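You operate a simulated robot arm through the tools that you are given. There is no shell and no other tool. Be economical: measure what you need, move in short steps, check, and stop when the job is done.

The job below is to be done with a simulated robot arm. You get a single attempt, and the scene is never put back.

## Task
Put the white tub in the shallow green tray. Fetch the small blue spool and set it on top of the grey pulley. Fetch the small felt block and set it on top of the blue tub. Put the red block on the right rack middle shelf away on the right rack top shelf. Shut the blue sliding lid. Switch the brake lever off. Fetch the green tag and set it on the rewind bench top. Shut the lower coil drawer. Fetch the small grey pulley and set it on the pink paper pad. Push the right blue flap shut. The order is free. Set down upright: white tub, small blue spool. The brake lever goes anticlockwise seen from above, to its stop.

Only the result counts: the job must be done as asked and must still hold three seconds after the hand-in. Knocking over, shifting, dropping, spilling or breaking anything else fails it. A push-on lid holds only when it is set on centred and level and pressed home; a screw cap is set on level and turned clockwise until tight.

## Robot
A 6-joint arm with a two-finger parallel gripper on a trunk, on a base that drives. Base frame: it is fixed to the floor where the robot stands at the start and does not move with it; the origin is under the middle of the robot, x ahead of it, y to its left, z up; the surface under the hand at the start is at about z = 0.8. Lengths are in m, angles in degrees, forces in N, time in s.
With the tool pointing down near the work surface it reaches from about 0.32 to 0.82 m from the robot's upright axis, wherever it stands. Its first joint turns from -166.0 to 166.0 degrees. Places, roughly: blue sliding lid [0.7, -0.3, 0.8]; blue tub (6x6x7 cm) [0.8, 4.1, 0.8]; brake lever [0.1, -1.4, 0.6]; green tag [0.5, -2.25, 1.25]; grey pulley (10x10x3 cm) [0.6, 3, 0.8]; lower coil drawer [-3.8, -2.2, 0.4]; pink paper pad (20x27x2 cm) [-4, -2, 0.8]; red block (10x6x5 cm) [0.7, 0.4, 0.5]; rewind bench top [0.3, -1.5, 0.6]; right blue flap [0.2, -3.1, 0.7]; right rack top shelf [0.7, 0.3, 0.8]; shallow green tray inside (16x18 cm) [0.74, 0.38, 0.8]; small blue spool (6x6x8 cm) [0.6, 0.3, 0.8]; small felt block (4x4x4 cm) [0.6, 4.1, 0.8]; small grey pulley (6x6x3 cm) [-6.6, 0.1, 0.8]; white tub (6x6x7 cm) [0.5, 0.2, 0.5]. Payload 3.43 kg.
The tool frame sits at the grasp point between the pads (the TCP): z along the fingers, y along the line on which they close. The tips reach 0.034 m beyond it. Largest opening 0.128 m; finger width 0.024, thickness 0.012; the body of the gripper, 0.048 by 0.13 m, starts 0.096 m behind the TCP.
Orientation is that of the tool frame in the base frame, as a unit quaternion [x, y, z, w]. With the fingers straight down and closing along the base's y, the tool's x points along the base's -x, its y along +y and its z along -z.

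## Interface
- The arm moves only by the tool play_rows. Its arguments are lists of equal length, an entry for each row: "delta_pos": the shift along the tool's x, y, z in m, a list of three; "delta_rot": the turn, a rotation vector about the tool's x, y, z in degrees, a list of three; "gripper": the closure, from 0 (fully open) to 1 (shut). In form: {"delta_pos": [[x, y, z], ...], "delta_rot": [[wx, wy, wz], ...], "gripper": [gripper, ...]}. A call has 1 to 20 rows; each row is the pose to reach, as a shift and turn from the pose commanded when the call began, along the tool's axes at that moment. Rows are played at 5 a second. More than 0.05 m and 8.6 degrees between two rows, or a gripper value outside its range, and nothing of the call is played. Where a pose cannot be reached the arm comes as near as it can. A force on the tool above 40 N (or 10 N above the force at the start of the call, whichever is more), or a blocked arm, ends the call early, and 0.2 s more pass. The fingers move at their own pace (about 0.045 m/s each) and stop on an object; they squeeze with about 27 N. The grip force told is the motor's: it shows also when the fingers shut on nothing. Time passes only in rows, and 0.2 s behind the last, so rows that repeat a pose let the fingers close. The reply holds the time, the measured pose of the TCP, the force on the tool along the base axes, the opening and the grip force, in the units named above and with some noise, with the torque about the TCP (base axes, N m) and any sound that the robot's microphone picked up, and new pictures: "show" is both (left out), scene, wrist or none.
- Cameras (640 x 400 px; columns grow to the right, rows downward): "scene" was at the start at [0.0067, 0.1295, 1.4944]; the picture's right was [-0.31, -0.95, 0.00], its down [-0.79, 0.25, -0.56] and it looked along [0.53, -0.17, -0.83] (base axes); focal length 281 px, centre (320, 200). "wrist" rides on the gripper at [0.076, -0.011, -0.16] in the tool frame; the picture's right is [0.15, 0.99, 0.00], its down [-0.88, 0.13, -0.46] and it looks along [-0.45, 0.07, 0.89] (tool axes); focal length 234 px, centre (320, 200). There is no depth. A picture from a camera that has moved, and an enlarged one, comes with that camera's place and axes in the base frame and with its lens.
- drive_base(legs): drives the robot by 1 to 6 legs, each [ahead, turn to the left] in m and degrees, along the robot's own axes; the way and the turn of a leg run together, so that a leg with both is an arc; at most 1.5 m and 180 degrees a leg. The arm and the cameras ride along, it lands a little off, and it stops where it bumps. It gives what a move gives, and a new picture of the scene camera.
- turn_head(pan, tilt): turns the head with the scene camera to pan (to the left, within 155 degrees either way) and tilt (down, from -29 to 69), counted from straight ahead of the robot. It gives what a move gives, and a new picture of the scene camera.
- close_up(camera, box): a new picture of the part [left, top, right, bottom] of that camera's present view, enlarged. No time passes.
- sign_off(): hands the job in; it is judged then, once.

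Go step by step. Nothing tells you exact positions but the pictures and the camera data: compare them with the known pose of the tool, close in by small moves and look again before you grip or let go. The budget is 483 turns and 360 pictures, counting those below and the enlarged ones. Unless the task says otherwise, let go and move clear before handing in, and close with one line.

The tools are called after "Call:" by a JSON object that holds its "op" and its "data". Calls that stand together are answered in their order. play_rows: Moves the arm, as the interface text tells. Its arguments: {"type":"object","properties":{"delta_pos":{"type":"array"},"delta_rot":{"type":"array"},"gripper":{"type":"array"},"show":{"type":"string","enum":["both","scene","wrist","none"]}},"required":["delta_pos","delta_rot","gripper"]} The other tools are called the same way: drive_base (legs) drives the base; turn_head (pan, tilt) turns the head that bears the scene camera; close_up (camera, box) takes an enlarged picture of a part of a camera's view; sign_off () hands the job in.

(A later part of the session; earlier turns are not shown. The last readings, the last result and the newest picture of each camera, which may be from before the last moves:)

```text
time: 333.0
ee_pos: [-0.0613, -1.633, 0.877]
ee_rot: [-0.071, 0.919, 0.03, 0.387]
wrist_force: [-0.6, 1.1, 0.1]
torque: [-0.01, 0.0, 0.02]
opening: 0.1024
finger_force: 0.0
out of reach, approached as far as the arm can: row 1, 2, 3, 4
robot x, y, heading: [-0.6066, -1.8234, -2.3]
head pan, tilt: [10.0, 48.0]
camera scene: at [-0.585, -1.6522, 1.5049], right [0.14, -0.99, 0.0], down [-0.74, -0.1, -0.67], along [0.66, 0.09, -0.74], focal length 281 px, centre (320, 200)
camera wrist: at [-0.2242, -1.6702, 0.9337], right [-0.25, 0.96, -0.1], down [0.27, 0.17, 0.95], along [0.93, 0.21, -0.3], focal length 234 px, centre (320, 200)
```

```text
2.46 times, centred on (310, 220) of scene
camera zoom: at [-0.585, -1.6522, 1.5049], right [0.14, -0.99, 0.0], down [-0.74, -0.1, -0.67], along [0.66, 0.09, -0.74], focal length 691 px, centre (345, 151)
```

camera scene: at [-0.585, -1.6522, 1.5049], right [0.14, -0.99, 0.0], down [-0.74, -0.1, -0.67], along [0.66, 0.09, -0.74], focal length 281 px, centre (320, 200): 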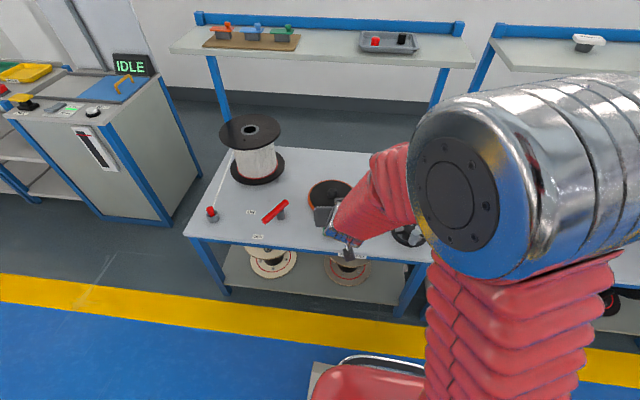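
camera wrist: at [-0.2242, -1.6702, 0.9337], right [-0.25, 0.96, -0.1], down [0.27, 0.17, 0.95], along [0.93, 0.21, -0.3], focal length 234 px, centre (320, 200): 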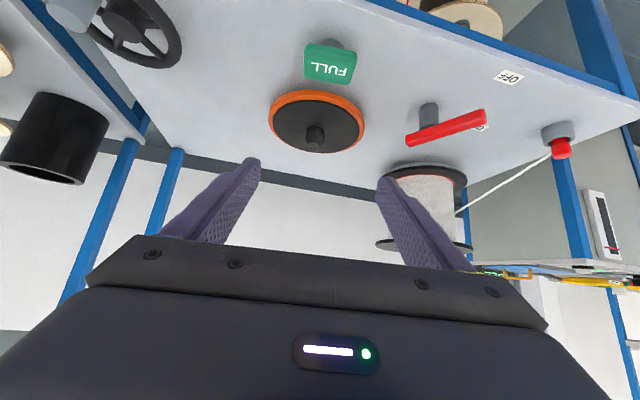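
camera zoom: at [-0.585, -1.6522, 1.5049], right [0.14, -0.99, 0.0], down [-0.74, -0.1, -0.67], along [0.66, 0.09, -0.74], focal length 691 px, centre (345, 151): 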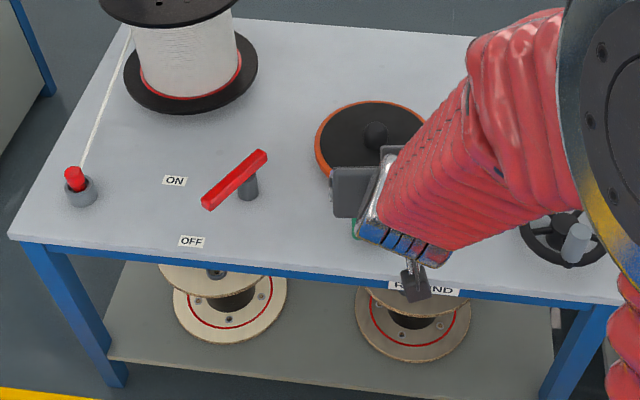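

The tag rests on the rewind bench. Restoring a vertical tool, tucking and driving south to the blue flaps.

Call:
{"op": "play_rows", "data": {"delta_pos": [[-0.02, 0, -0.02], [-0.04, 0, -0.04], [-0.06, 0, -0.06], [-0.08, 0, -0.08], [-0.1, 0, -0.1], [-0.122, 0, -0.117]], "delta_rot": [[0, 7.5, 0], [0, 15, 0], [0, 22.5, 0], [0, 30, 0], [0, 37.5, 0], [0, 45, 0]], "gripper": [1, 1, 1, 1, 1, 1], "show": "none"}}

Call:
{"op": "drive_base", "data": {"legs": [[0, -88], [1.2, 0]]}}

Call:
{"op": "turn_head", "data": {"pan": 70, "tilt": 40}}

```text
time: 334.4
ee_pos: [-0.0594, -1.6338, 1.0446]
ee_rot: [-0.078, 0.997, -0.001, 0.006]
wrist_force: [0.3, 0.6, -0.4]
torque: [-0.08, -0.01, 0.0]
opening: 0.0
finger_force: 19.0
out of reach, approached as far as the arm can: row 1, 2
robot x, y, heading: [-0.6082, -1.8241, -2.0]
head pan, tilt: [10.0, 48.0]
```

```text
time: 347.8
ee_pos: [-0.3908, -3.5624, 1.0446]
ee_rot: [0.633, 0.774, -0.004, 0.005]
wrist_force: [0.0, 0.9, 0.8]
torque: [-0.01, -0.01, 0.0]
opening: 0.0002
finger_force: 27.4
robot x, y, heading: [-0.601, -3.0229, -89.6]
head pan, tilt: [10.0, 48.0]
camera scene: at [-0.4287, -3.04, 1.5049], right [-0.98, -0.18, 0.0], down [-0.13, 0.73, -0.67], along [0.12, -0.66, -0.74], focal length 281 px, centre (320, 200)
```

scene: 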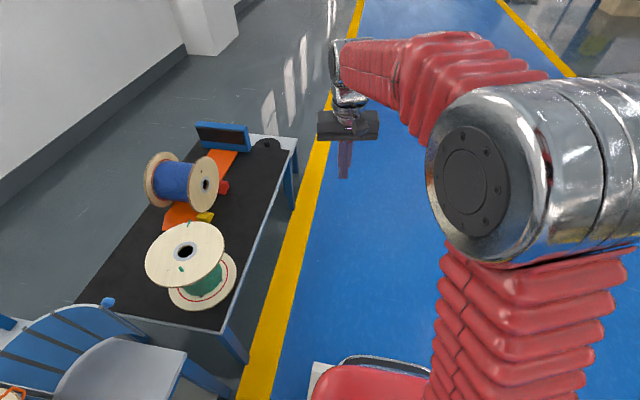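

```text
time: 349.1
ee_pos: [-0.3909, -3.5636, 1.0463]
ee_rot: [0.633, 0.774, -0.005, 0.006]
wrist_force: [-0.3, -0.2, -0.2]
torque: [0.0, 0.03, -0.05]
opening: 0.0
finger_force: 26.7
robot x, y, heading: [-0.5962, -3.0248, -89.9]
head pan, tilt: [70.0, 40.0]
camera scene: at [-0.3628, -2.9911, 1.5163], right [-0.34, -0.94, 0.0], down [-0.61, 0.22, -0.77], along [0.72, -0.26, -0.64], focal length 281 px, centre (320, 200)
```

scene: 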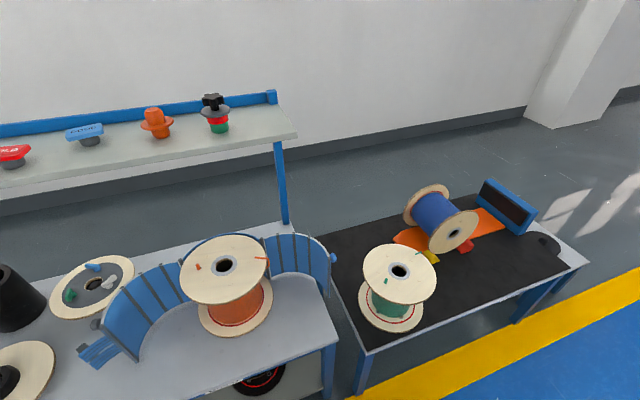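

I see the orange spool with blue guard flaps around it. Zooming.

Call:
{"op": "close_up", "data": {"camera": "scene", "box": [60, 215, 348, 395]}}

Call:
{"op": "turn_head", "data": {"pan": 88, "tilt": 55}}

Call:
{"op": "close_up", "data": {"camera": "scene", "box": [160, 60, 480, 260]}}

```text
2.22 times, centred on (204, 305) of scene
camera zoom: at [-0.3628, -2.9911, 1.5163], right [-0.34, -0.94, 0.0], down [-0.61, 0.22, -0.77], along [0.72, -0.26, -0.64], focal length 624 px, centre (578, -33)
```

zoom: 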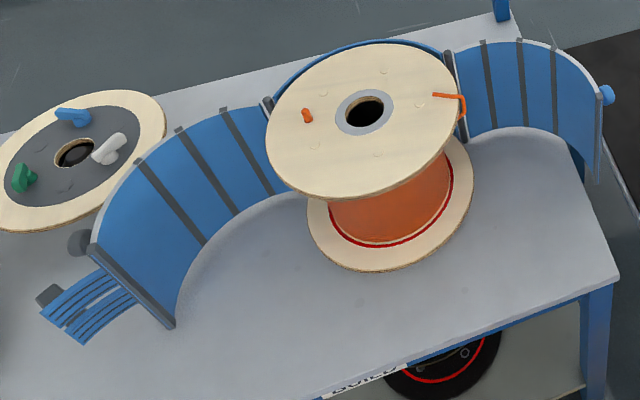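

```text
time: 349.9
ee_pos: [-0.3906, -3.5634, 1.0454]
ee_rot: [0.633, 0.774, -0.004, 0.005]
wrist_force: [-0.5, 0.4, 0.3]
torque: [-0.02, 0.0, -0.02]
opening: 0.0
finger_force: 27.0
robot x, y, heading: [-0.5987, -3.0224, -89.4]
head pan, tilt: [88.0, 55.0]
camera scene: at [-0.3707, -2.9646, 1.4957], right [-0.03, -1.0, 0.0], down [-0.82, 0.02, -0.57], along [0.57, -0.02, -0.82], focal length 281 px, centre (320, 200)
```

scene: 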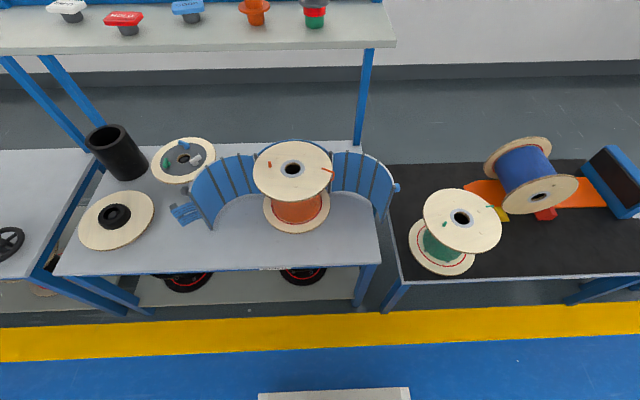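

```text
2.00 times, centred on (320, 160) of scene
camera zoom: at [-0.3707, -2.9646, 1.4957], right [-0.03, -1.0, 0.0], down [-0.82, 0.02, -0.57], along [0.57, -0.02, -0.82], focal length 562 px, centre (320, 280)
```

zoom: 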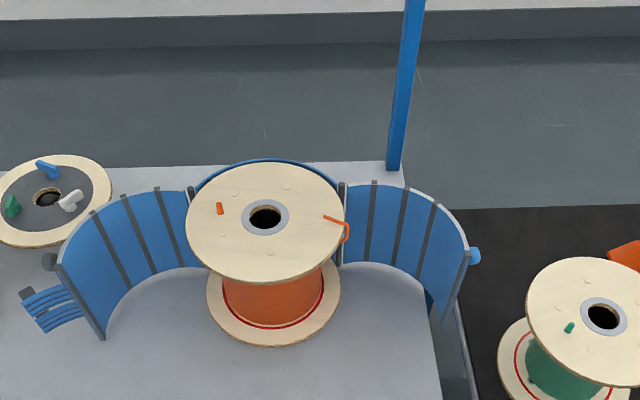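

The right flap hinges at ≈(0.30, −3.025) with its free end at ≈(0.157, −3.204); closed it should wrap round the orange spool (about 58° clockwise). Facing the bench now.

Call:
{"op": "drive_base", "data": {"legs": [[0.08, 0], [0, 89.5], [0.07, 0]]}}

Call:
{"op": "turn_head", "data": {"pan": -5, "tilt": 52}}

```text
time: 357.3
ee_pos: [0.0111, -2.8987, 1.0462]
ee_rot: [-0.1, 0.995, 0.0, 0.007]
wrist_force: [2.0, 0.8, -0.3]
torque: [-0.07, 0.07, 0.0]
opening: 0.0001
finger_force: 27.2
robot x, y, heading: [-0.5272, -3.1615, -0.6]
head pan, tilt: [88.0, 55.0]
camera scene: at [-0.5843, -2.9287, 1.4957], right [1.0, -0.05, 0.0], down [-0.04, -0.82, -0.57], along [0.03, 0.57, -0.82], focal length 281 px, centre (320, 200)
```

scene: 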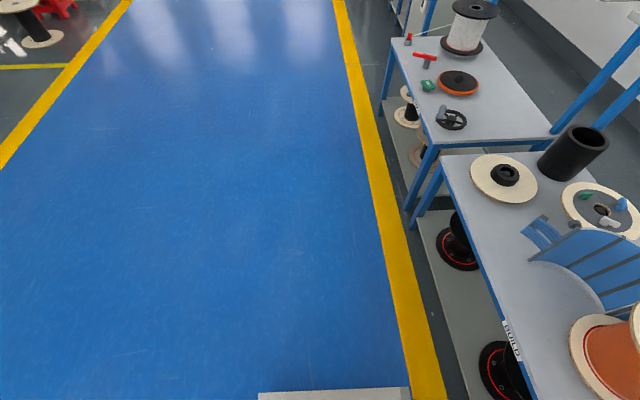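

```text
time: 359.0
ee_pos: [0.0102, -2.8996, 1.0461]
ee_rot: [-0.099, 0.995, 0.0, 0.006]
wrist_force: [0.4, -0.4, 0.3]
torque: [0.01, 0.01, 0.03]
opening: 0.0001
finger_force: 26.8
robot x, y, heading: [-0.5279, -3.1612, -0.7]
head pan, tilt: [-5.0, 52.0]
camera scene: at [-0.5129, -3.0086, 1.4995], right [-0.1, -0.99, 0.0], down [-0.78, 0.08, -0.62], along [0.61, -0.06, -0.79], focal length 281 px, centre (320, 200)
```

scene: 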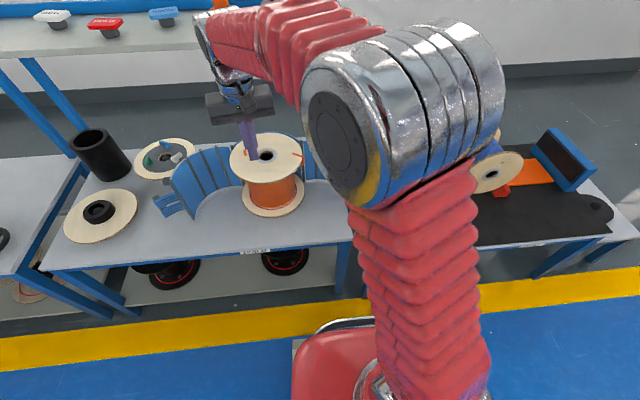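

Moving the closed fingers at height to the outer side of the flap, turning the tool 90°.

Call:
{"op": "play_rows", "data": {"delta_pos": [[-0.0129, -0.0373, 0], [-0.0258, -0.0745, 0], [-0.0387, -0.1118, 0], [-0.0516, -0.149, 0], [-0.0645, -0.1863, 0], [-0.0774, -0.2236, 0], [-0.0903, -0.2608, 0], [-0.1032, -0.2981, 0], [-0.1161, -0.3353, 0], [-0.129, -0.3726, 0]], "delta_rot": [[0, 0, -7.86], [0, 0, -15.7], [0, 0, -23.6], [0, 0, -31.4], [0, 0, -39.3], [0, 0, -47.2], [0, 0, -55], [0, 0, -62.9], [0, 0, -70.7], [0, 0, -78.6]], "gripper": [1, 1, 1, 1, 1, 1, 1, 1, 1, 1], "show": "both"}}

Call:
{"op": "close_up", "data": {"camera": "scene", "box": [160, 80, 416, 240]}}

```text
time: 361.2
ee_pos: [0.2118, -3.2393, 1.0462]
ee_rot: [0.707, -0.707, 0.003, -0.006]
wrist_force: [-0.3, 0.3, -0.2]
torque: [-0.02, 0.01, -0.04]
opening: 0.0003
finger_force: 27.0
robot x, y, heading: [-0.5304, -3.1608, -1.0]
head pan, tilt: [-5.0, 52.0]
camera scene: at [-0.5128, -3.0086, 1.4995], right [-0.1, -0.99, 0.0], down [-0.78, 0.08, -0.62], along [0.61, -0.06, -0.79], focal length 281 px, centre (320, 200)
camera wrist: at [0.221, -3.3155, 1.2068], right [-0.99, -0.15, -0.01], down [-0.14, 0.88, 0.46], along [-0.06, 0.45, -0.89], focal length 234 px, centre (320, 200)
```

scene: 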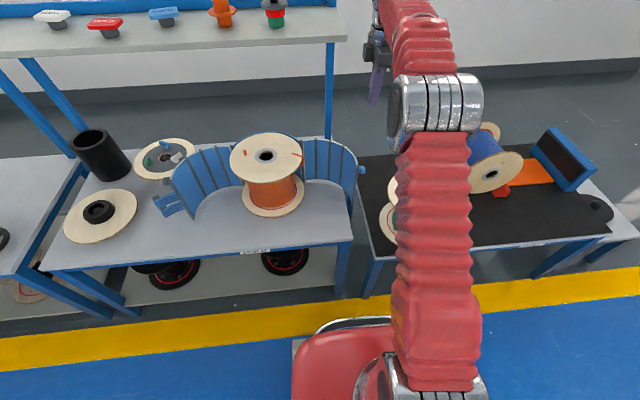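
wrist: 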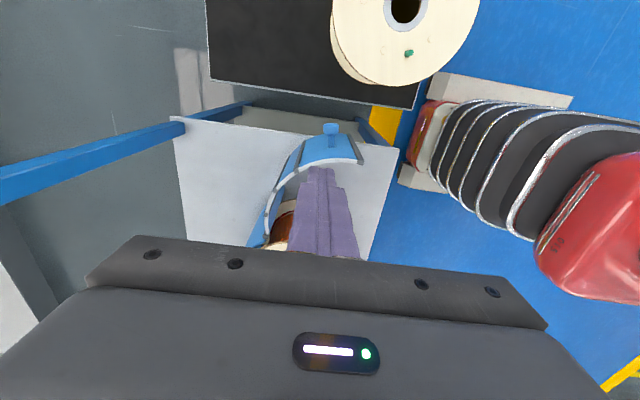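

```text
2.50 times, centred on (288, 160) of scene
camera zoom: at [-0.5128, -3.0086, 1.4995], right [-0.1, -0.99, 0.0], down [-0.78, 0.08, -0.62], along [0.61, -0.06, -0.79], focal length 702 px, centre (400, 300)
```

zoom: 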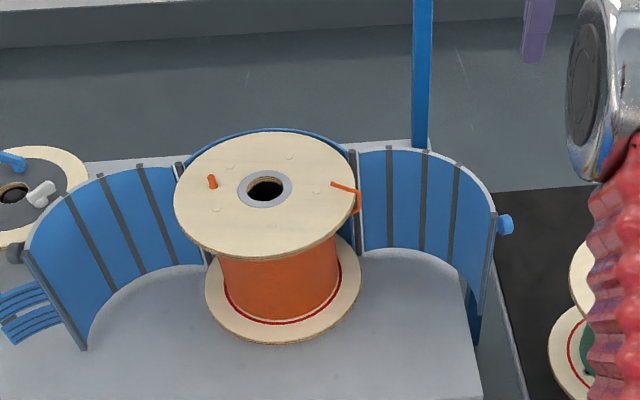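

The wrist view shows the flap bulging further out than I estimated, so I'll start farther out at (0.138, −3.262) and descend beside it.

Call:
{"op": "play_rows", "data": {"delta_pos": [[0.0113, 0.0369, 0], [0.0227, 0.0738, 0], [0.0227, 0.0738, 0.045], [0.0227, 0.0738, 0.09], [0.0227, 0.0738, 0.135], [0.0227, 0.0738, 0.17]], "delta_rot": [[0, 0, 0], [0, 0, 0], [0, 0, 0], [0, 0, 0], [0, 0, 0], [0, 0, 0]], "gripper": [1, 1, 1, 1, 1, 1], "show": "both"}}

```text
time: 362.6
ee_pos: [0.1393, -3.2599, 0.8774]
ee_rot: [-0.707, 0.707, -0.005, 0.005]
wrist_force: [0.2, 0.5, 0.5]
torque: [-0.03, -0.04, 0.01]
opening: 0.0001
finger_force: 26.6
robot x, y, heading: [-0.5297, -3.1582, -0.8]
head pan, tilt: [-5.0, 52.0]
camera scene: at [-0.513, -3.0087, 1.4995], right [-0.1, -0.99, 0.0], down [-0.78, 0.08, -0.62], along [0.61, -0.06, -0.79], focal length 281 px, centre (320, 200)
camera wrist: at [0.1493, -3.3369, 1.0355], right [-0.99, -0.15, -0.01], down [-0.14, 0.88, 0.46], along [-0.05, 0.45, -0.89], focal length 234 px, centre (320, 200)
```

scene: 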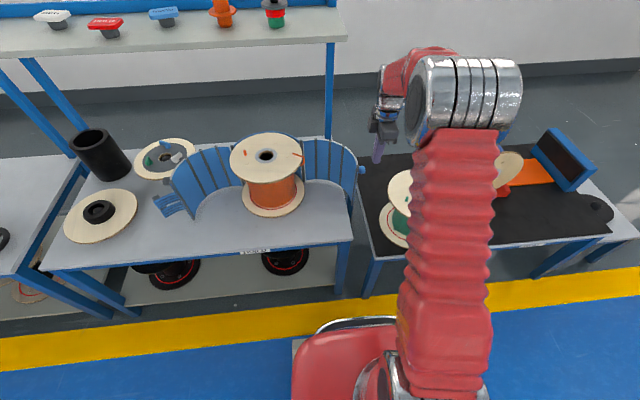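
wrist: 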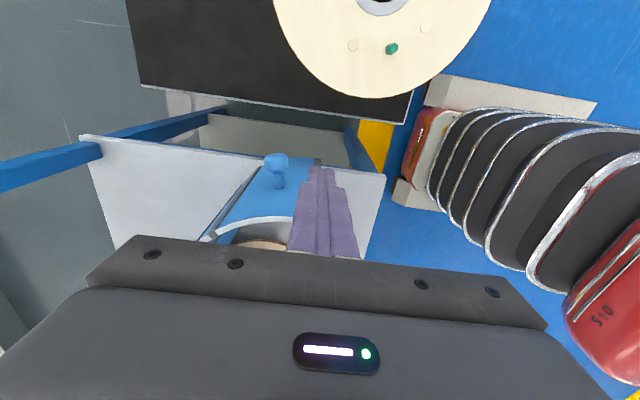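

Knob located at ≈(0.193, −3.239, 0.758); the flap's outer face near its end is ≈(0.16, −3.203). Lowering beside it.

Call:
{"op": "play_rows", "data": {"delta_pos": [[0, -0.016, 0.04], [0, -0.016, 0.08], [0, -0.016, 0.112]], "delta_rot": [[0, 0, 0], [0, 0, 0], [0, 0, 0]], "gripper": [1, 1, 1], "show": "wrist"}}

```text
time: 363.4
ee_pos: [0.1565, -3.2603, 0.7642]
ee_rot: [-0.707, 0.707, -0.004, 0.007]
wrist_force: [-0.5, 0.0, 0.1]
torque: [-0.04, -0.01, 0.0]
opening: 0.0002
finger_force: 26.5
robot x, y, heading: [-0.5315, -3.1594, -0.8]
head pan, tilt: [-5.0, 52.0]
camera wrist: at [0.166, -3.3368, 0.924], right [-0.99, -0.15, -0.01], down [-0.14, 0.88, 0.46], along [-0.05, 0.45, -0.89], focal length 234 px, centre (320, 200)
```

wrist: 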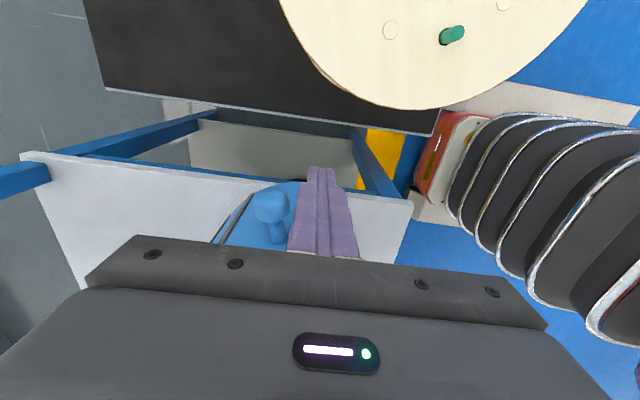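

Sweeping the flap inward along the first half of its arc.

Call:
{"op": "play_rows", "data": {"delta_pos": [[-0.0253, -0.0015, 0], [-0.0423, -0.0035, 0], [-0.0553, 0.0115, 0], [-0.0693, 0.0285, 0], [-0.0843, 0.0425, 0], [-0.1013, 0.0555, 0], [-0.1193, 0.0665, 0], [-0.1383, 0.0768, 0]], "delta_rot": [[0, 0, 0], [0, 0, 0], [0, 0, 0], [0, 0, 0], [0, 0, 0], [0, 0, 0], [0, 0, 0], [0, 0, 0]], "gripper": [1, 1, 1, 1, 1, 1, 1, 1], "show": "both"}}

Call:
{"op": "close_up", "data": {"camera": "scene", "box": [160, 100, 416, 260]}}

```text
time: 365.2
ee_pos: [0.0781, -3.1223, 0.7648]
ee_rot: [-0.707, 0.707, -0.004, 0.005]
wrist_force: [-15.6, -7.7, 3.1]
torque: [0.16, -0.04, -0.08]
opening: 0.0
finger_force: 26.7
robot x, y, heading: [-0.5306, -3.1547, -0.7]
head pan, tilt: [-5.0, 52.0]
camera scene: at [-0.5133, -3.0088, 1.4995], right [-0.1, -0.99, 0.0], down [-0.78, 0.08, -0.62], along [0.61, -0.06, -0.79], focal length 281 px, centre (320, 200)
camera wrist: at [0.0886, -3.1986, 0.9234], right [-0.99, -0.15, -0.01], down [-0.13, 0.88, 0.46], along [-0.06, 0.45, -0.89], focal length 234 px, centre (320, 200)
```

scene: 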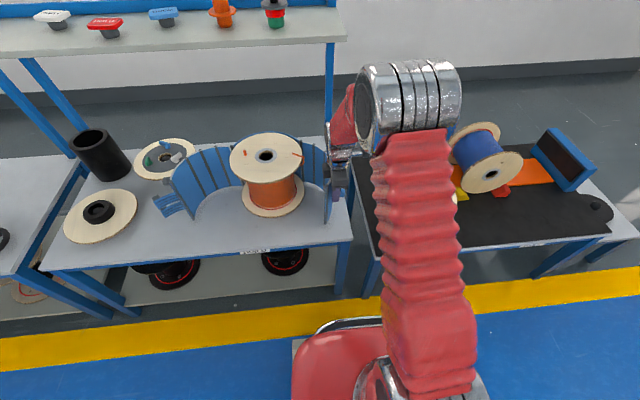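
wrist: 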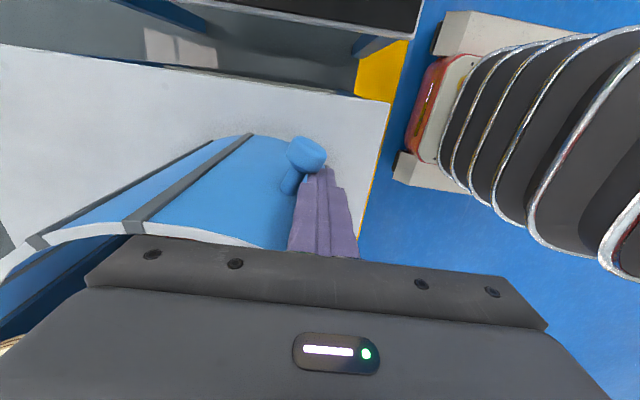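

```text
2.50 times, centred on (288, 180) of scene
camera zoom: at [-0.5133, -3.0088, 1.4995], right [-0.1, -0.99, 0.0], down [-0.78, 0.08, -0.62], along [0.61, -0.06, -0.79], focal length 702 px, centre (400, 250)
```

zoom: 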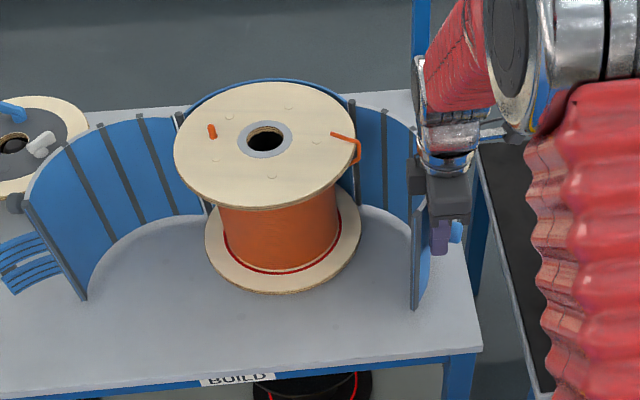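

Flap swung about halfway. Continuing, giving the knob a little more room.

Call:
{"op": "play_rows", "data": {"delta_pos": [[-0.019, 0.0137, 0], [-0.039, 0.0217, 0], [-0.06, 0.0267, 0], [-0.081, 0.0297, 0], [-0.098, 0.0307, 0], [-0.115, 0.0304, 0]], "delta_rot": [[0, 0, 0], [0, 0, 0], [0, 0, 0], [0, 0, 0], [0, 0, 0], [0, 0, 0]], "gripper": [1, 1, 1, 1, 1, 1], "show": "both"}}

Call:
{"op": "close_up", "data": {"camera": "scene", "box": [160, 100, 416, 260]}}

```text
time: 366.6
ee_pos: [0.0485, -3.0069, 0.7642]
ee_rot: [0.707, -0.707, 0.004, -0.006]
wrist_force: [-0.4, -0.3, -0.6]
torque: [0.01, 0.0, -0.01]
opening: 0.0
finger_force: 27.2
robot x, y, heading: [-0.533, -3.1578, -0.7]
head pan, tilt: [-5.0, 52.0]
camera scene: at [-0.5128, -3.0086, 1.4995], right [-0.1, -0.99, 0.0], down [-0.78, 0.08, -0.62], along [0.61, -0.06, -0.79], focal length 281 px, centre (320, 200)
camera wrist: at [0.0597, -3.0834, 0.9233], right [-0.99, -0.15, -0.01], down [-0.14, 0.88, 0.46], along [-0.05, 0.45, -0.89], focal length 234 px, centre (320, 200)
```

scene: 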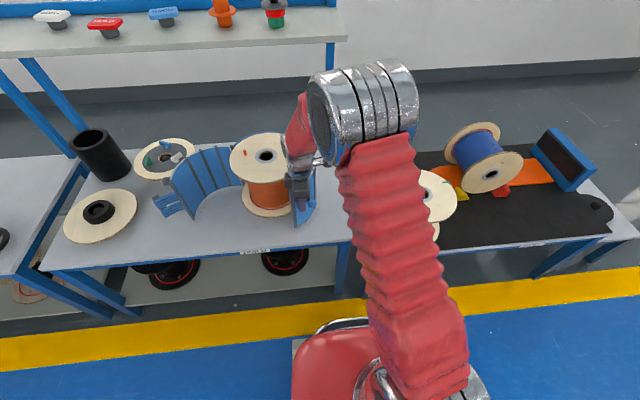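
wrist: 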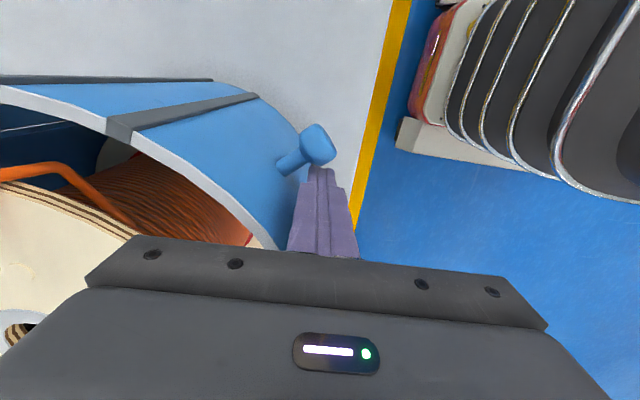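

```text
2.50 times, centred on (288, 180) of scene
camera zoom: at [-0.5128, -3.0086, 1.4995], right [-0.1, -0.99, 0.0], down [-0.78, 0.08, -0.62], along [0.61, -0.06, -0.79], focal length 702 px, centre (400, 250)
```

zoom: 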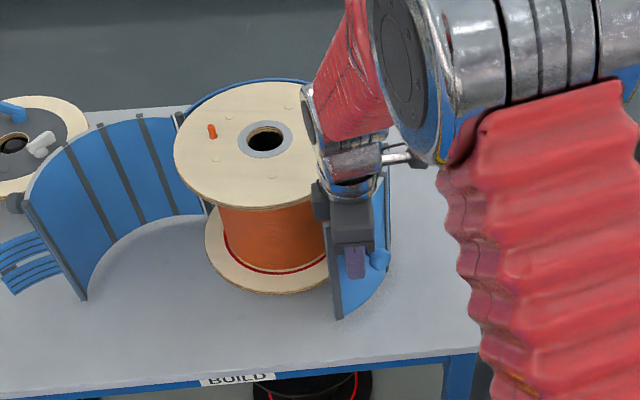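

Nearly closed. Pushing on gently until it meets its stop.

Call:
{"op": "play_rows", "data": {"delta_pos": [[-0.008, 0.0, 0], [-0.016, -0.001, 0], [-0.024, -0.003, 0], [-0.032, -0.005, 0], [-0.04, -0.008, 0]], "delta_rot": [[0, 0, 0], [0, 0, 0], [0, 0, 0], [0, 0, 0], [0, 0, 0]], "gripper": [1, 1, 1, 1, 1], "show": "both"}}

Call:
{"op": "close_up", "data": {"camera": "scene", "box": [160, 100, 416, 260]}}

```text
time: 367.8
ee_pos: [0.0577, -2.9673, 0.7647]
ee_rot: [-0.707, 0.707, -0.005, 0.007]
wrist_force: [0.6, 0.8, 0.6]
torque: [0.0, -0.02, -0.03]
opening: 0.0001
finger_force: 26.6
robot x, y, heading: [-0.529, -3.159, -0.9]
head pan, tilt: [-5.0, 52.0]
camera scene: at [-0.5128, -3.0086, 1.4995], right [-0.1, -0.99, 0.0], down [-0.78, 0.08, -0.62], along [0.61, -0.06, -0.79], focal length 281 px, centre (320, 200)
camera wrist: at [0.0676, -3.0432, 0.9239], right [-0.99, -0.15, -0.02], down [-0.14, 0.88, 0.46], along [-0.05, 0.45, -0.89], focal length 234 px, centre (320, 200)
```

scene: 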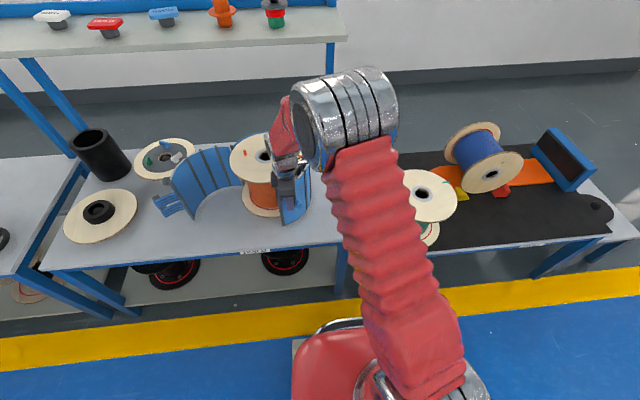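
wrist: 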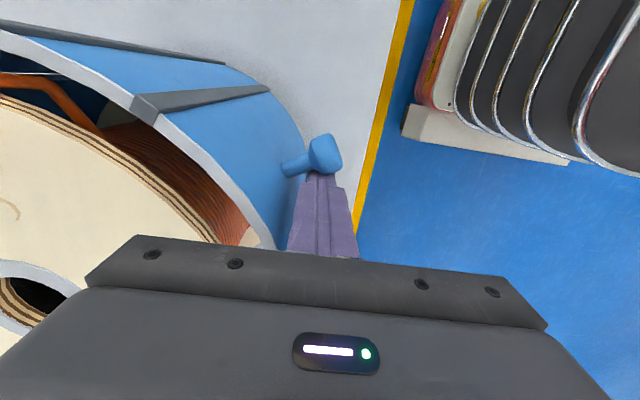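

```text
2.50 times, centred on (288, 180) of scene
camera zoom: at [-0.5128, -3.0086, 1.4995], right [-0.1, -0.99, 0.0], down [-0.78, 0.08, -0.62], along [0.61, -0.06, -0.79], focal length 702 px, centre (400, 250)
```

zoom: 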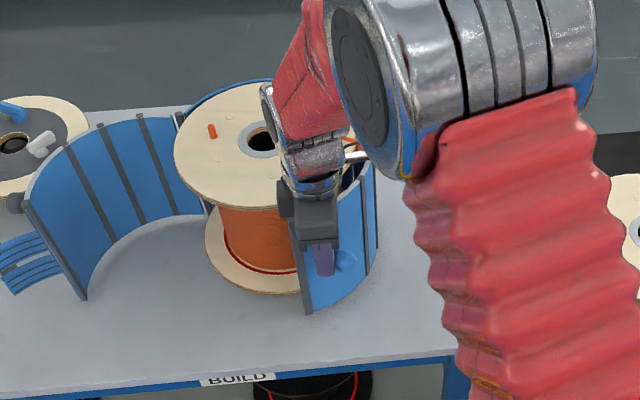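

Still moving freely; by my geometry it's within a few degrees of shut. Continuing in 4 mm nudges, watching the force.

Call:
{"op": "play_rows", "data": {"delta_pos": [[-0.0036, -0.0017, 0], [-0.0072, -0.0034, 0]], "delta_rot": [[0, 0, 0], [0, 0, 0]], "gripper": [1, 1], "show": "wrist"}}

Call:
{"op": "play_rows", "data": {"delta_pos": [[-0.0036, -0.0017, 0], [-0.0072, -0.0034, 0]], "delta_rot": [[0, 0, 0], [0, 0, 0]], "gripper": [1, 1], "show": "wrist"}}

```text
time: 368.4
ee_pos: [0.0606, -2.9598, 0.7633]
ee_rot: [-0.707, 0.708, -0.004, 0.005]
wrist_force: [0.2, -0.2, 0.3]
torque: [-0.02, 0.02, 0.0]
opening: 0.0
finger_force: 27.0
robot x, y, heading: [-0.5285, -3.1556, -0.9]
head pan, tilt: [-5.0, 52.0]
camera wrist: at [0.0706, -3.036, 0.9233], right [-0.99, -0.15, -0.01], down [-0.14, 0.88, 0.46], along [-0.06, 0.45, -0.89], focal length 234 px, centre (320, 200)
```

wrist: 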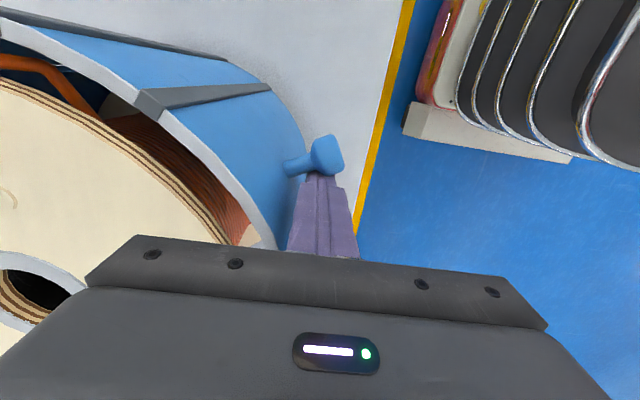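

```text
time: 369.0
ee_pos: [0.0648, -2.9525, 0.763]
ee_rot: [0.707, -0.707, 0.004, -0.005]
wrist_force: [-5.1, 1.3, 0.0]
torque: [0.03, 0.07, -0.03]
opening: 0.0
finger_force: 27.3
robot x, y, heading: [-0.5276, -3.1587, -0.8]
head pan, tilt: [-5.0, 52.0]
camera wrist: at [0.0738, -3.0288, 0.9232], right [-0.99, -0.15, -0.01], down [-0.14, 0.88, 0.46], along [-0.06, 0.45, -0.89], focal length 234 px, centre (320, 200)
```

wrist: 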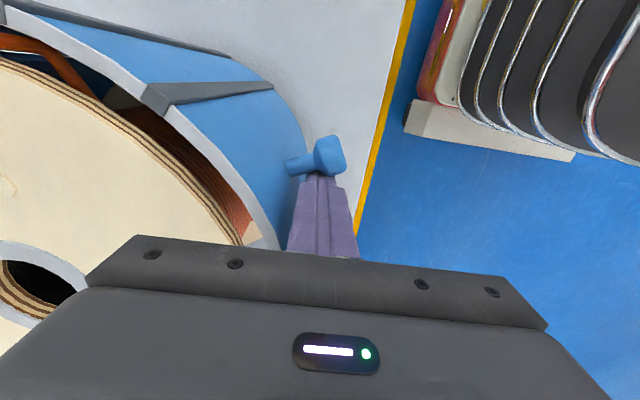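

Light resistance now. One more 4 mm nudge.

Call:
{"op": "play_rows", "data": {"delta_pos": [[-0.0018, -0.0012, 0], [-0.0036, -0.0024, 0]], "delta_rot": [[0, 0, 0], [0, 0, 0]], "gripper": [1, 1], "show": "none"}}

Call:
{"op": "close_up", "data": {"camera": "scene", "box": [200, 110, 360, 210]}}

Call:
{"op": "close_up", "data": {"camera": "wrist", "box": [0, 0, 640, 400]}}

```text
time: 369.6
ee_pos: [0.0664, -2.9488, 0.7654]
ee_rot: [0.707, -0.707, 0.003, -0.005]
wrist_force: [-9.4, 3.4, 0.0]
torque: [0.08, 0.06, -0.02]
opening: 0.0001
finger_force: 26.6
robot x, y, heading: [-0.5271, -3.1559, -0.6]
head pan, tilt: [-5.0, 52.0]
```

```text
4.00 times, centred on (280, 160) of scene
camera zoom: at [-0.5132, -3.0086, 1.4995], right [-0.1, -0.99, 0.0], down [-0.78, 0.08, -0.62], along [0.61, -0.06, -0.79], focal length 1123 px, centre (480, 360)
```

zoom: 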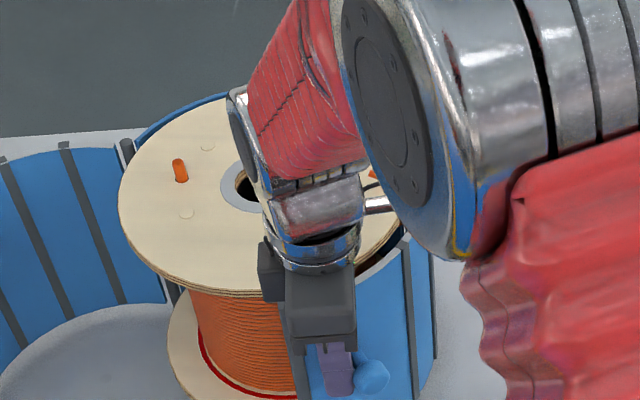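

```text
1.00 times, centred on (320, 200) of wrist (not enlarged: the box is as wide or as high as the picture)
camera zoom: at [0.0763, -3.025, 0.9235], right [-0.99, -0.15, -0.01], down [-0.14, 0.88, 0.46], along [-0.06, 0.45, -0.89], focal length 234 px, centre (320, 200)
```

zoom: 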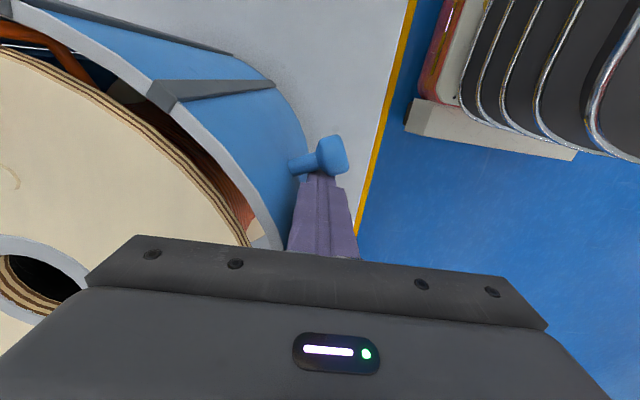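

The flap stopped moving relative to the spool. I'll back the tool off and rise for a clear look.

Call:
{"op": "play_rows", "data": {"delta_pos": [[0.01, 0.015, 0], [0.02, 0.03, 0], [0.02, 0.035, -0.04], [0.02, 0.035, -0.085], [0.04, 0.035, -0.13], [0.07, 0.035, -0.17], [0.1, 0.035, -0.21], [0.13, 0.035, -0.25]], "delta_rot": [[0, 0, 0], [0, 0, 0], [0, 0, 0], [0, 0, 0], [0, 0, 0], [0, 0, 0], [0, 0, 0], [0, 0, 0]], "gripper": [1, 1, 1, 1, 1, 1, 1, 1], "show": "scene"}}

Call:
{"op": "close_up", "data": {"camera": "scene", "box": [200, 110, 360, 230]}}

Call:
{"op": "close_up", "data": {"camera": "wrist", "box": [0, 0, 640, 400]}}

```text
time: 371.4
ee_pos: [0.0283, -3.0809, 1.0141]
ee_rot: [0.707, -0.707, 0.003, -0.006]
wrist_force: [0.8, 0.1, -1.1]
torque: [0.07, 0.03, 0.03]
opening: 0.0002
finger_force: 27.0
robot x, y, heading: [-0.5303, -3.1596, -0.9]
head pan, tilt: [-5.0, 52.0]
camera scene: at [-0.5128, -3.0087, 1.4995], right [-0.1, -0.99, 0.0], down [-0.78, 0.08, -0.62], along [0.61, -0.06, -0.79], focal length 281 px, centre (320, 200)
```

scene: 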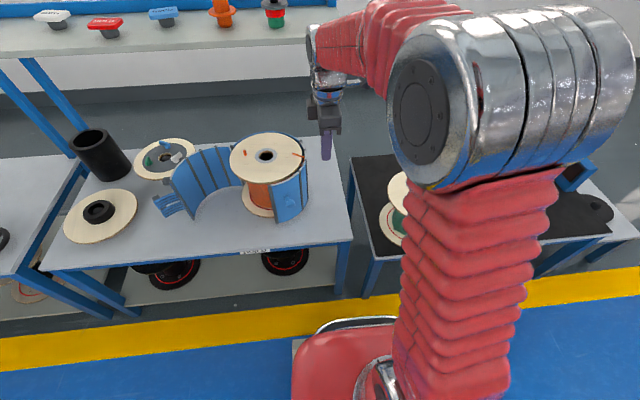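

```text
3.33 times, centred on (280, 170) of scene
camera zoom: at [-0.5128, -3.0087, 1.4995], right [-0.1, -0.99, 0.0], down [-0.78, 0.08, -0.62], along [0.61, -0.06, -0.79], focal length 936 px, centre (453, 300)
```

zoom: 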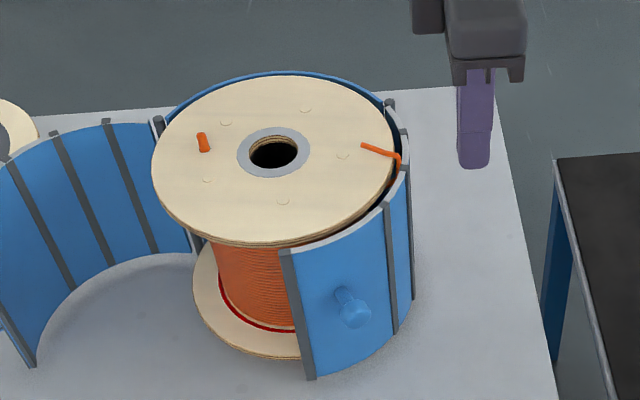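

```text
1.00 times, centred on (320, 200) of wrist (not enlarged: the box is as wide or as high as the picture)
camera zoom: at [0.0383, -3.1559, 1.1732], right [-0.99, -0.15, -0.01], down [-0.14, 0.88, 0.46], along [-0.06, 0.45, -0.89], focal length 234 px, centre (320, 200)
```

zoom: 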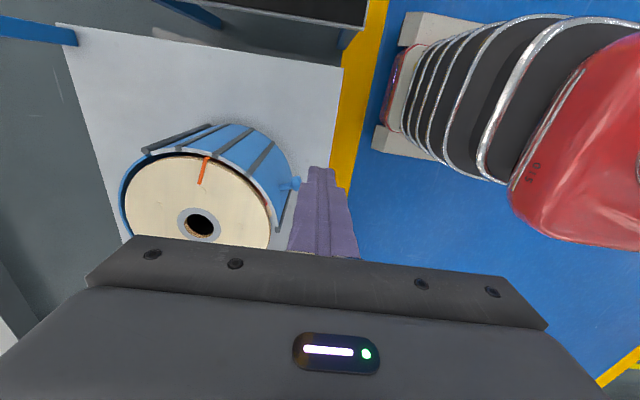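

The flap is shut, hugging the spool evenly all round. Turning the tool back and heading across the aisle.

Call:
{"op": "play_rows", "data": {"delta_pos": [[0, 0.01, 0], [0, 0.02, 0], [0, 0.03, 0], [0, 0.04, 0], [0, 0.05, 0], [0, 0.06, 0], [0, 0.07, 0], [0, 0.08, 0], [0, 0.09, 0], [0, 0.1, 0], [0, 0.1, 0]], "delta_rot": [[0, 0, 8], [0, 0, 16], [0, 0, 24], [0, 0, 32], [0, 0, 40], [0, 0, 48], [0, 0, 56], [0, 0, 64], [0, 0, 72], [0, 0, 80], [0, 0, 88]], "gripper": [1, 1, 1, 1, 1, 1, 1, 1, 1, 1, 1], "show": "none"}}

Call:
{"op": "drive_base", "data": {"legs": [[-0.4, 0], [0, 150]]}}

Call:
{"op": "turn_head", "data": {"pan": 0, "tilt": 15}}

```text
time: 373.8
ee_pos: [-0.0723, -3.08, 1.0125]
ee_rot: [-0.017, 1.0, 0.002, 0.008]
wrist_force: [0.4, -0.5, -0.1]
torque: [-0.05, 0.01, -0.01]
opening: 0.0
finger_force: 27.3
robot x, y, heading: [-0.5254, -3.1612, -1.0]
head pan, tilt: [-5.0, 52.0]
```

```text
time: 382.9
ee_pos: [-1.1384, -2.7468, 1.0132]
ee_rot: [0.816, -0.579, -0.006, -0.003]
wrist_force: [0.2, -0.1, -0.5]
torque: [-0.01, 0.01, 0.02]
opening: 0.0
finger_force: 26.5
robot x, y, heading: [-0.8635, -3.1434, 106.2]
head pan, tilt: [-5.0, 52.0]
stopped in leg 2: the robot was blocked; the commanded pose is now the measured one
camera scene: at [-1.0157, -3.1711, 1.4995], right [0.98, 0.19, 0.0], down [0.15, -0.77, -0.62], along [-0.12, 0.6, -0.79], focal length 281 px, centre (320, 200)
```

scene: 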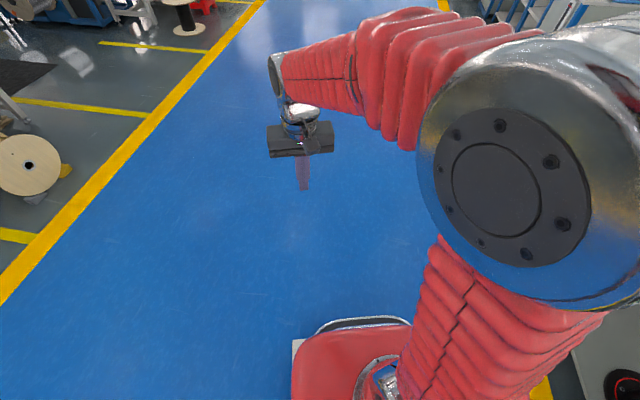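

```text
time: 383.9
ee_pos: [-1.1379, -2.7477, 1.0128]
ee_rot: [0.816, -0.579, -0.007, -0.003]
wrist_force: [0.0, -0.4, -0.8]
torque: [0.02, -0.02, -0.01]
opening: 0.0
finger_force: 27.3
robot x, y, heading: [-0.8643, -3.143, 106.3]
head pan, tilt: [0.0, 15.0]
camera scene: at [-1.0271, -3.1551, 1.5558], right [0.96, 0.28, 0.0], down [0.07, -0.25, -0.97], along [-0.27, 0.93, -0.26], focal length 281 px, centre (320, 200)
```

scene: 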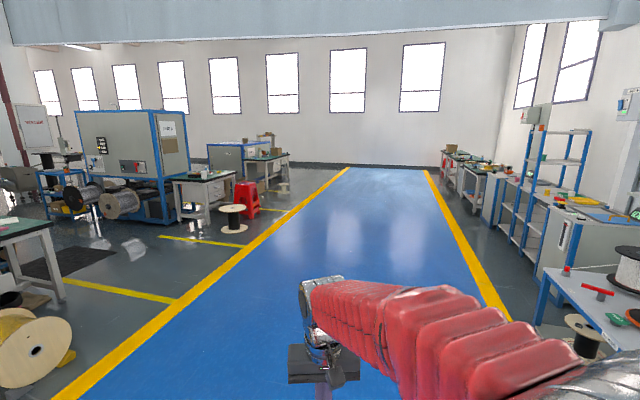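

The turn stopped early; checking what's near me on the right and behind.

Call:
{"op": "turn_head", "data": {"pan": -110, "tilt": 40}}

Call:
{"op": "turn_head", "data": {"pan": -153, "tilt": 45}}

```text
time: 385.8
ee_pos: [-1.1374, -2.7482, 1.0116]
ee_rot: [0.816, -0.578, -0.006, -0.003]
wrist_force: [-0.1, 1.1, -0.7]
torque: [0.01, 0.01, 0.0]
opening: 0.0
finger_force: 27.2
robot x, y, heading: [-0.8641, -3.1441, 106.1]
head pan, tilt: [-110.0, 40.0]
camera scene: at [-0.9164, -3.2506, 1.5164], right [-0.07, -1.0, 0.0], down [-0.64, 0.04, -0.77], along [0.76, -0.05, -0.64], focal length 281 px, centre (320, 200)
```

scene: 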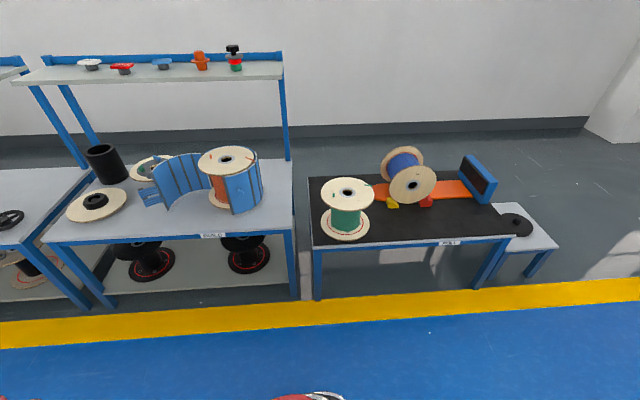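

```text
time: 386.9
ee_pos: [-1.1376, -2.7469, 1.0121]
ee_rot: [0.815, -0.579, -0.006, -0.003]
wrist_force: [-0.4, 0.2, -0.4]
torque: [0.0, -0.03, -0.02]
opening: 0.0001
finger_force: 27.5
robot x, y, heading: [-0.8644, -3.1423, 106.2]
head pan, tilt: [-153.0, 45.0]
camera scene: at [-0.9456, -3.3042, 1.5091], right [-0.73, -0.68, 0.0], down [-0.48, 0.52, -0.71], along [0.48, -0.52, -0.71], focal length 281 px, centre (320, 200)
```

scene: 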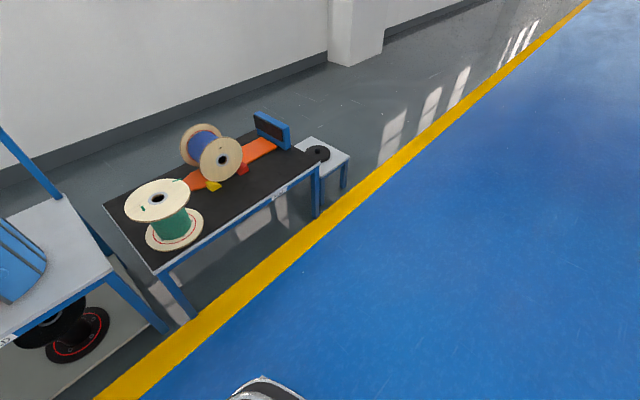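

Nothing is near or disturbed; the flap remains shut. I'll go in smaller turns. Driving up the aisle and looking west.

Call:
{"op": "drive_base", "data": {"legs": [[1.5, 0], [0.5, 70]]}}

Call:
{"op": "turn_head", "data": {"pan": 35, "tilt": 15}}

Call:
{"op": "turn_head", "data": {"pan": -25, "tilt": 15}}

```text
time: 401.0
ee_pos: [-2.1185, -1.5195, 1.0134]
ee_rot: [1.0, -0.008, -0.008, 0.001]
wrist_force: [0.2, -0.5, 0.2]
torque: [0.04, -0.01, 0.01]
opening: 0.0001
finger_force: 27.0
robot x, y, heading: [-1.6534, -1.3731, 175.6]
head pan, tilt: [-153.0, 45.0]
cut short: leg 2
camera scene: at [-1.5282, -1.5013, 1.5091], right [0.38, -0.92, 0.0], down [-0.65, -0.27, -0.71], along [0.65, 0.27, -0.71], focal length 281 px, centre (320, 200)
```

scene: 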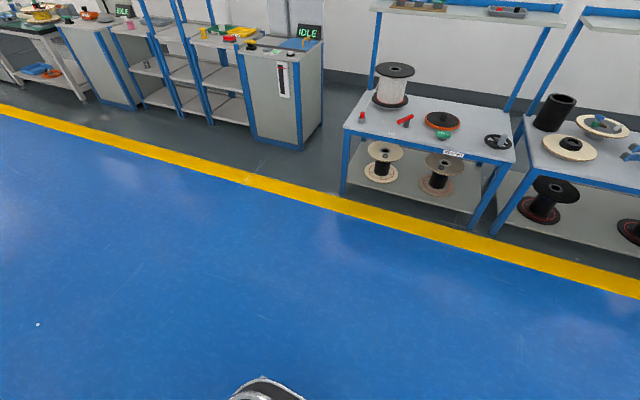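

```text
time: 403.8
ee_pos: [-2.1191, -1.5203, 1.0128]
ee_rot: [1.0, -0.009, -0.007, 0.001]
wrist_force: [0.2, -0.4, 0.1]
torque: [0.0, -0.02, 0.01]
opening: 0.0002
finger_force: 27.1
robot x, y, heading: [-1.6517, -1.3733, 175.4]
head pan, tilt: [35.0, 15.0]
camera scene: at [-1.6838, -1.5799, 1.5559], right [-0.51, 0.86, 0.0], down [0.22, 0.13, -0.97], along [-0.83, -0.49, -0.26], focal length 281 px, centre (320, 200)
```

scene: 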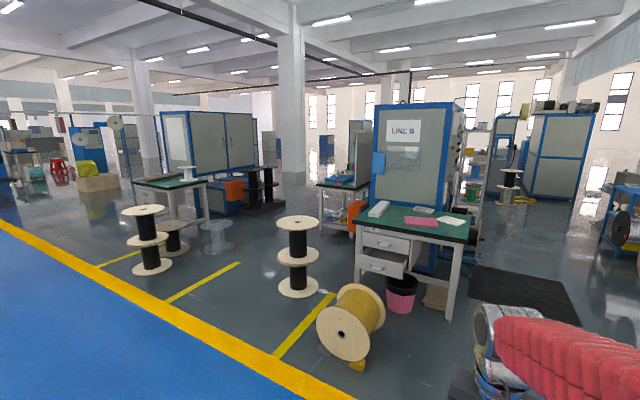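

```text
time: 405.1
ee_pos: [-2.1181, -1.5193, 1.0123]
ee_rot: [1.0, -0.009, -0.007, 0.002]
wrist_force: [-0.8, -1.2, 0.0]
torque: [0.02, 0.01, -0.03]
opening: 0.0001
finger_force: 26.7
robot x, y, heading: [-1.6454, -1.3706, 175.6]
head pan, tilt: [-25.0, 15.0]
camera scene: at [-1.6847, -1.4866, 1.5559], right [0.49, 0.87, 0.0], down [0.23, -0.13, -0.97], along [-0.84, 0.47, -0.26], focal length 281 px, centre (320, 200)
```

scene: 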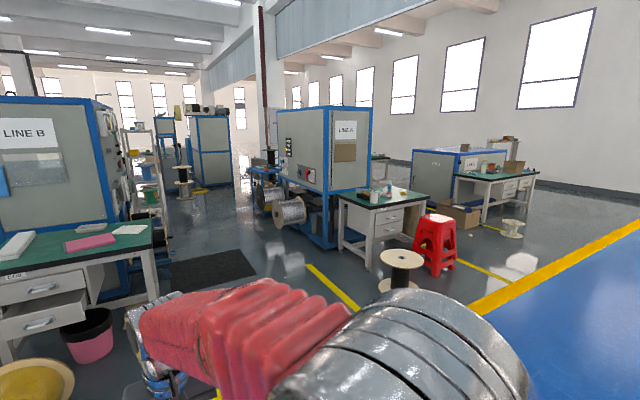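

The LINE B bench holds the pink pad and the open lower drawer; the small pulley should be near (264,167). Zooming there.

Call:
{"op": "close_up", "data": {"camera": "scene", "box": [200, 120, 328, 200]}}

Call:
{"op": "close_up", "data": {"camera": "scene", "box": [100, 100, 420, 300]}}

```text
5.00 times, centred on (264, 160) of scene
camera zoom: at [-1.6847, -1.4866, 1.5559], right [0.49, 0.87, 0.0], down [0.23, -0.13, -0.97], along [-0.84, 0.47, -0.26], focal length 1404 px, centre (600, 400)
```

zoom: 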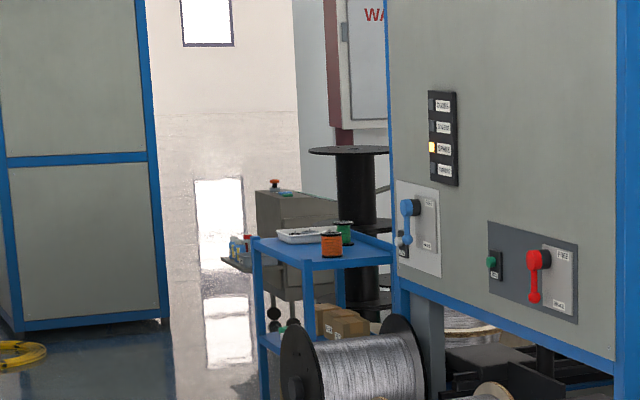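

```text
2.00 times, centred on (260, 200) of scene
camera zoom: at [-1.6847, -1.4866, 1.5559], right [0.49, 0.87, 0.0], down [0.23, -0.13, -0.97], along [-0.84, 0.47, -0.26], focal length 562 px, centre (440, 200)
```

zoom: 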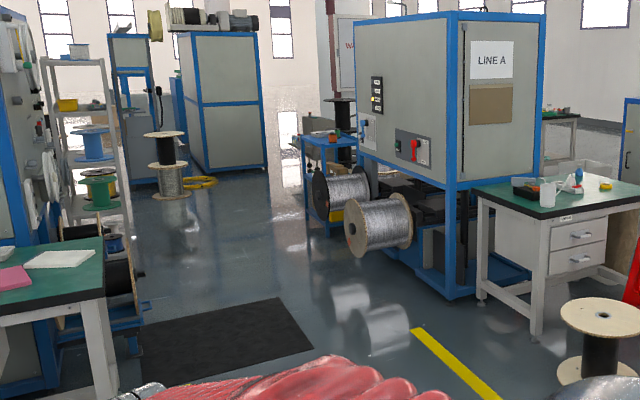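

The blue cart beside LINE A is at about (−6.7, 0). Driving west through the corridor, keeping to y≈−0.95.

Call:
{"op": "drive_base", "data": {"legs": [[0, -5.6], [1.5, 0], [0.85, 0], [0, 10]]}}

Call:
{"op": "turn_head", "data": {"pan": 0, "tilt": 30}}

```text
time: 421.7
ee_pos: [-4.4231, -1.1442, 1.0138]
ee_rot: [1.0, 0.03, -0.007, 0.002]
wrist_force: [-0.8, -0.4, -0.2]
torque: [0.0, 0.03, 0.0]
opening: 0.0
finger_force: 27.1
robot x, y, heading: [-3.9683, -0.9533, 180.0]
head pan, tilt: [-25.0, 15.0]
camera scene: at [-3.9936, -1.0686, 1.5559], right [0.43, 0.9, 0.0], down [0.23, -0.11, -0.97], along [-0.87, 0.41, -0.26], focal length 281 px, centre (320, 200)
```

scene: 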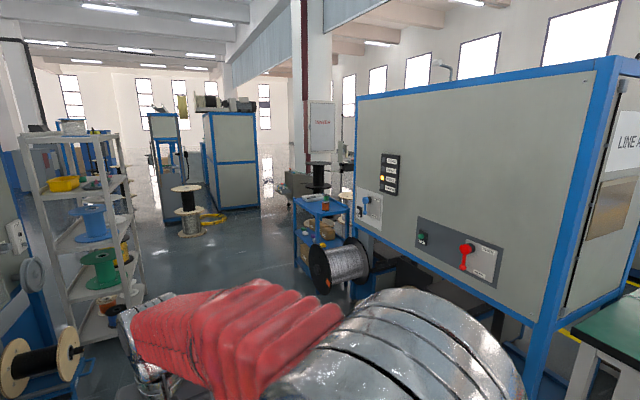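

```text
time: 422.6
ee_pos: [-4.4236, -1.1438, 1.015]
ee_rot: [1.0, 0.028, -0.007, 0.001]
wrist_force: [-0.3, 0.5, 0.4]
torque: [-0.01, 0.01, -0.01]
opening: 0.0003
finger_force: 27.0
robot x, y, heading: [-3.9661, -0.9514, 179.9]
head pan, tilt: [0.0, 30.0]
camera scene: at [-3.9996, -1.108, 1.5317], right [0.01, 1.0, 0.0], down [0.5, 0.0, -0.87], along [-0.87, 0.0, -0.5], focal length 281 px, centre (320, 200)
```

scene: 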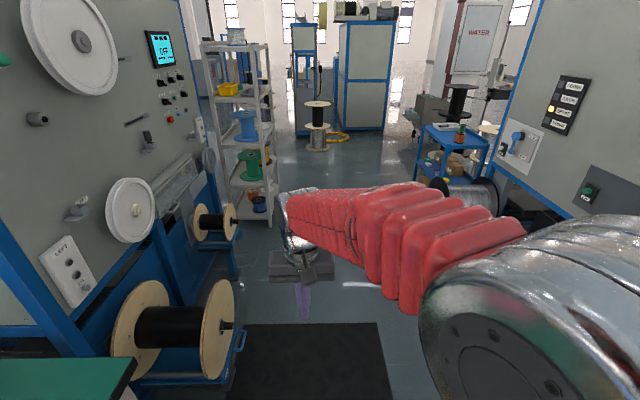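

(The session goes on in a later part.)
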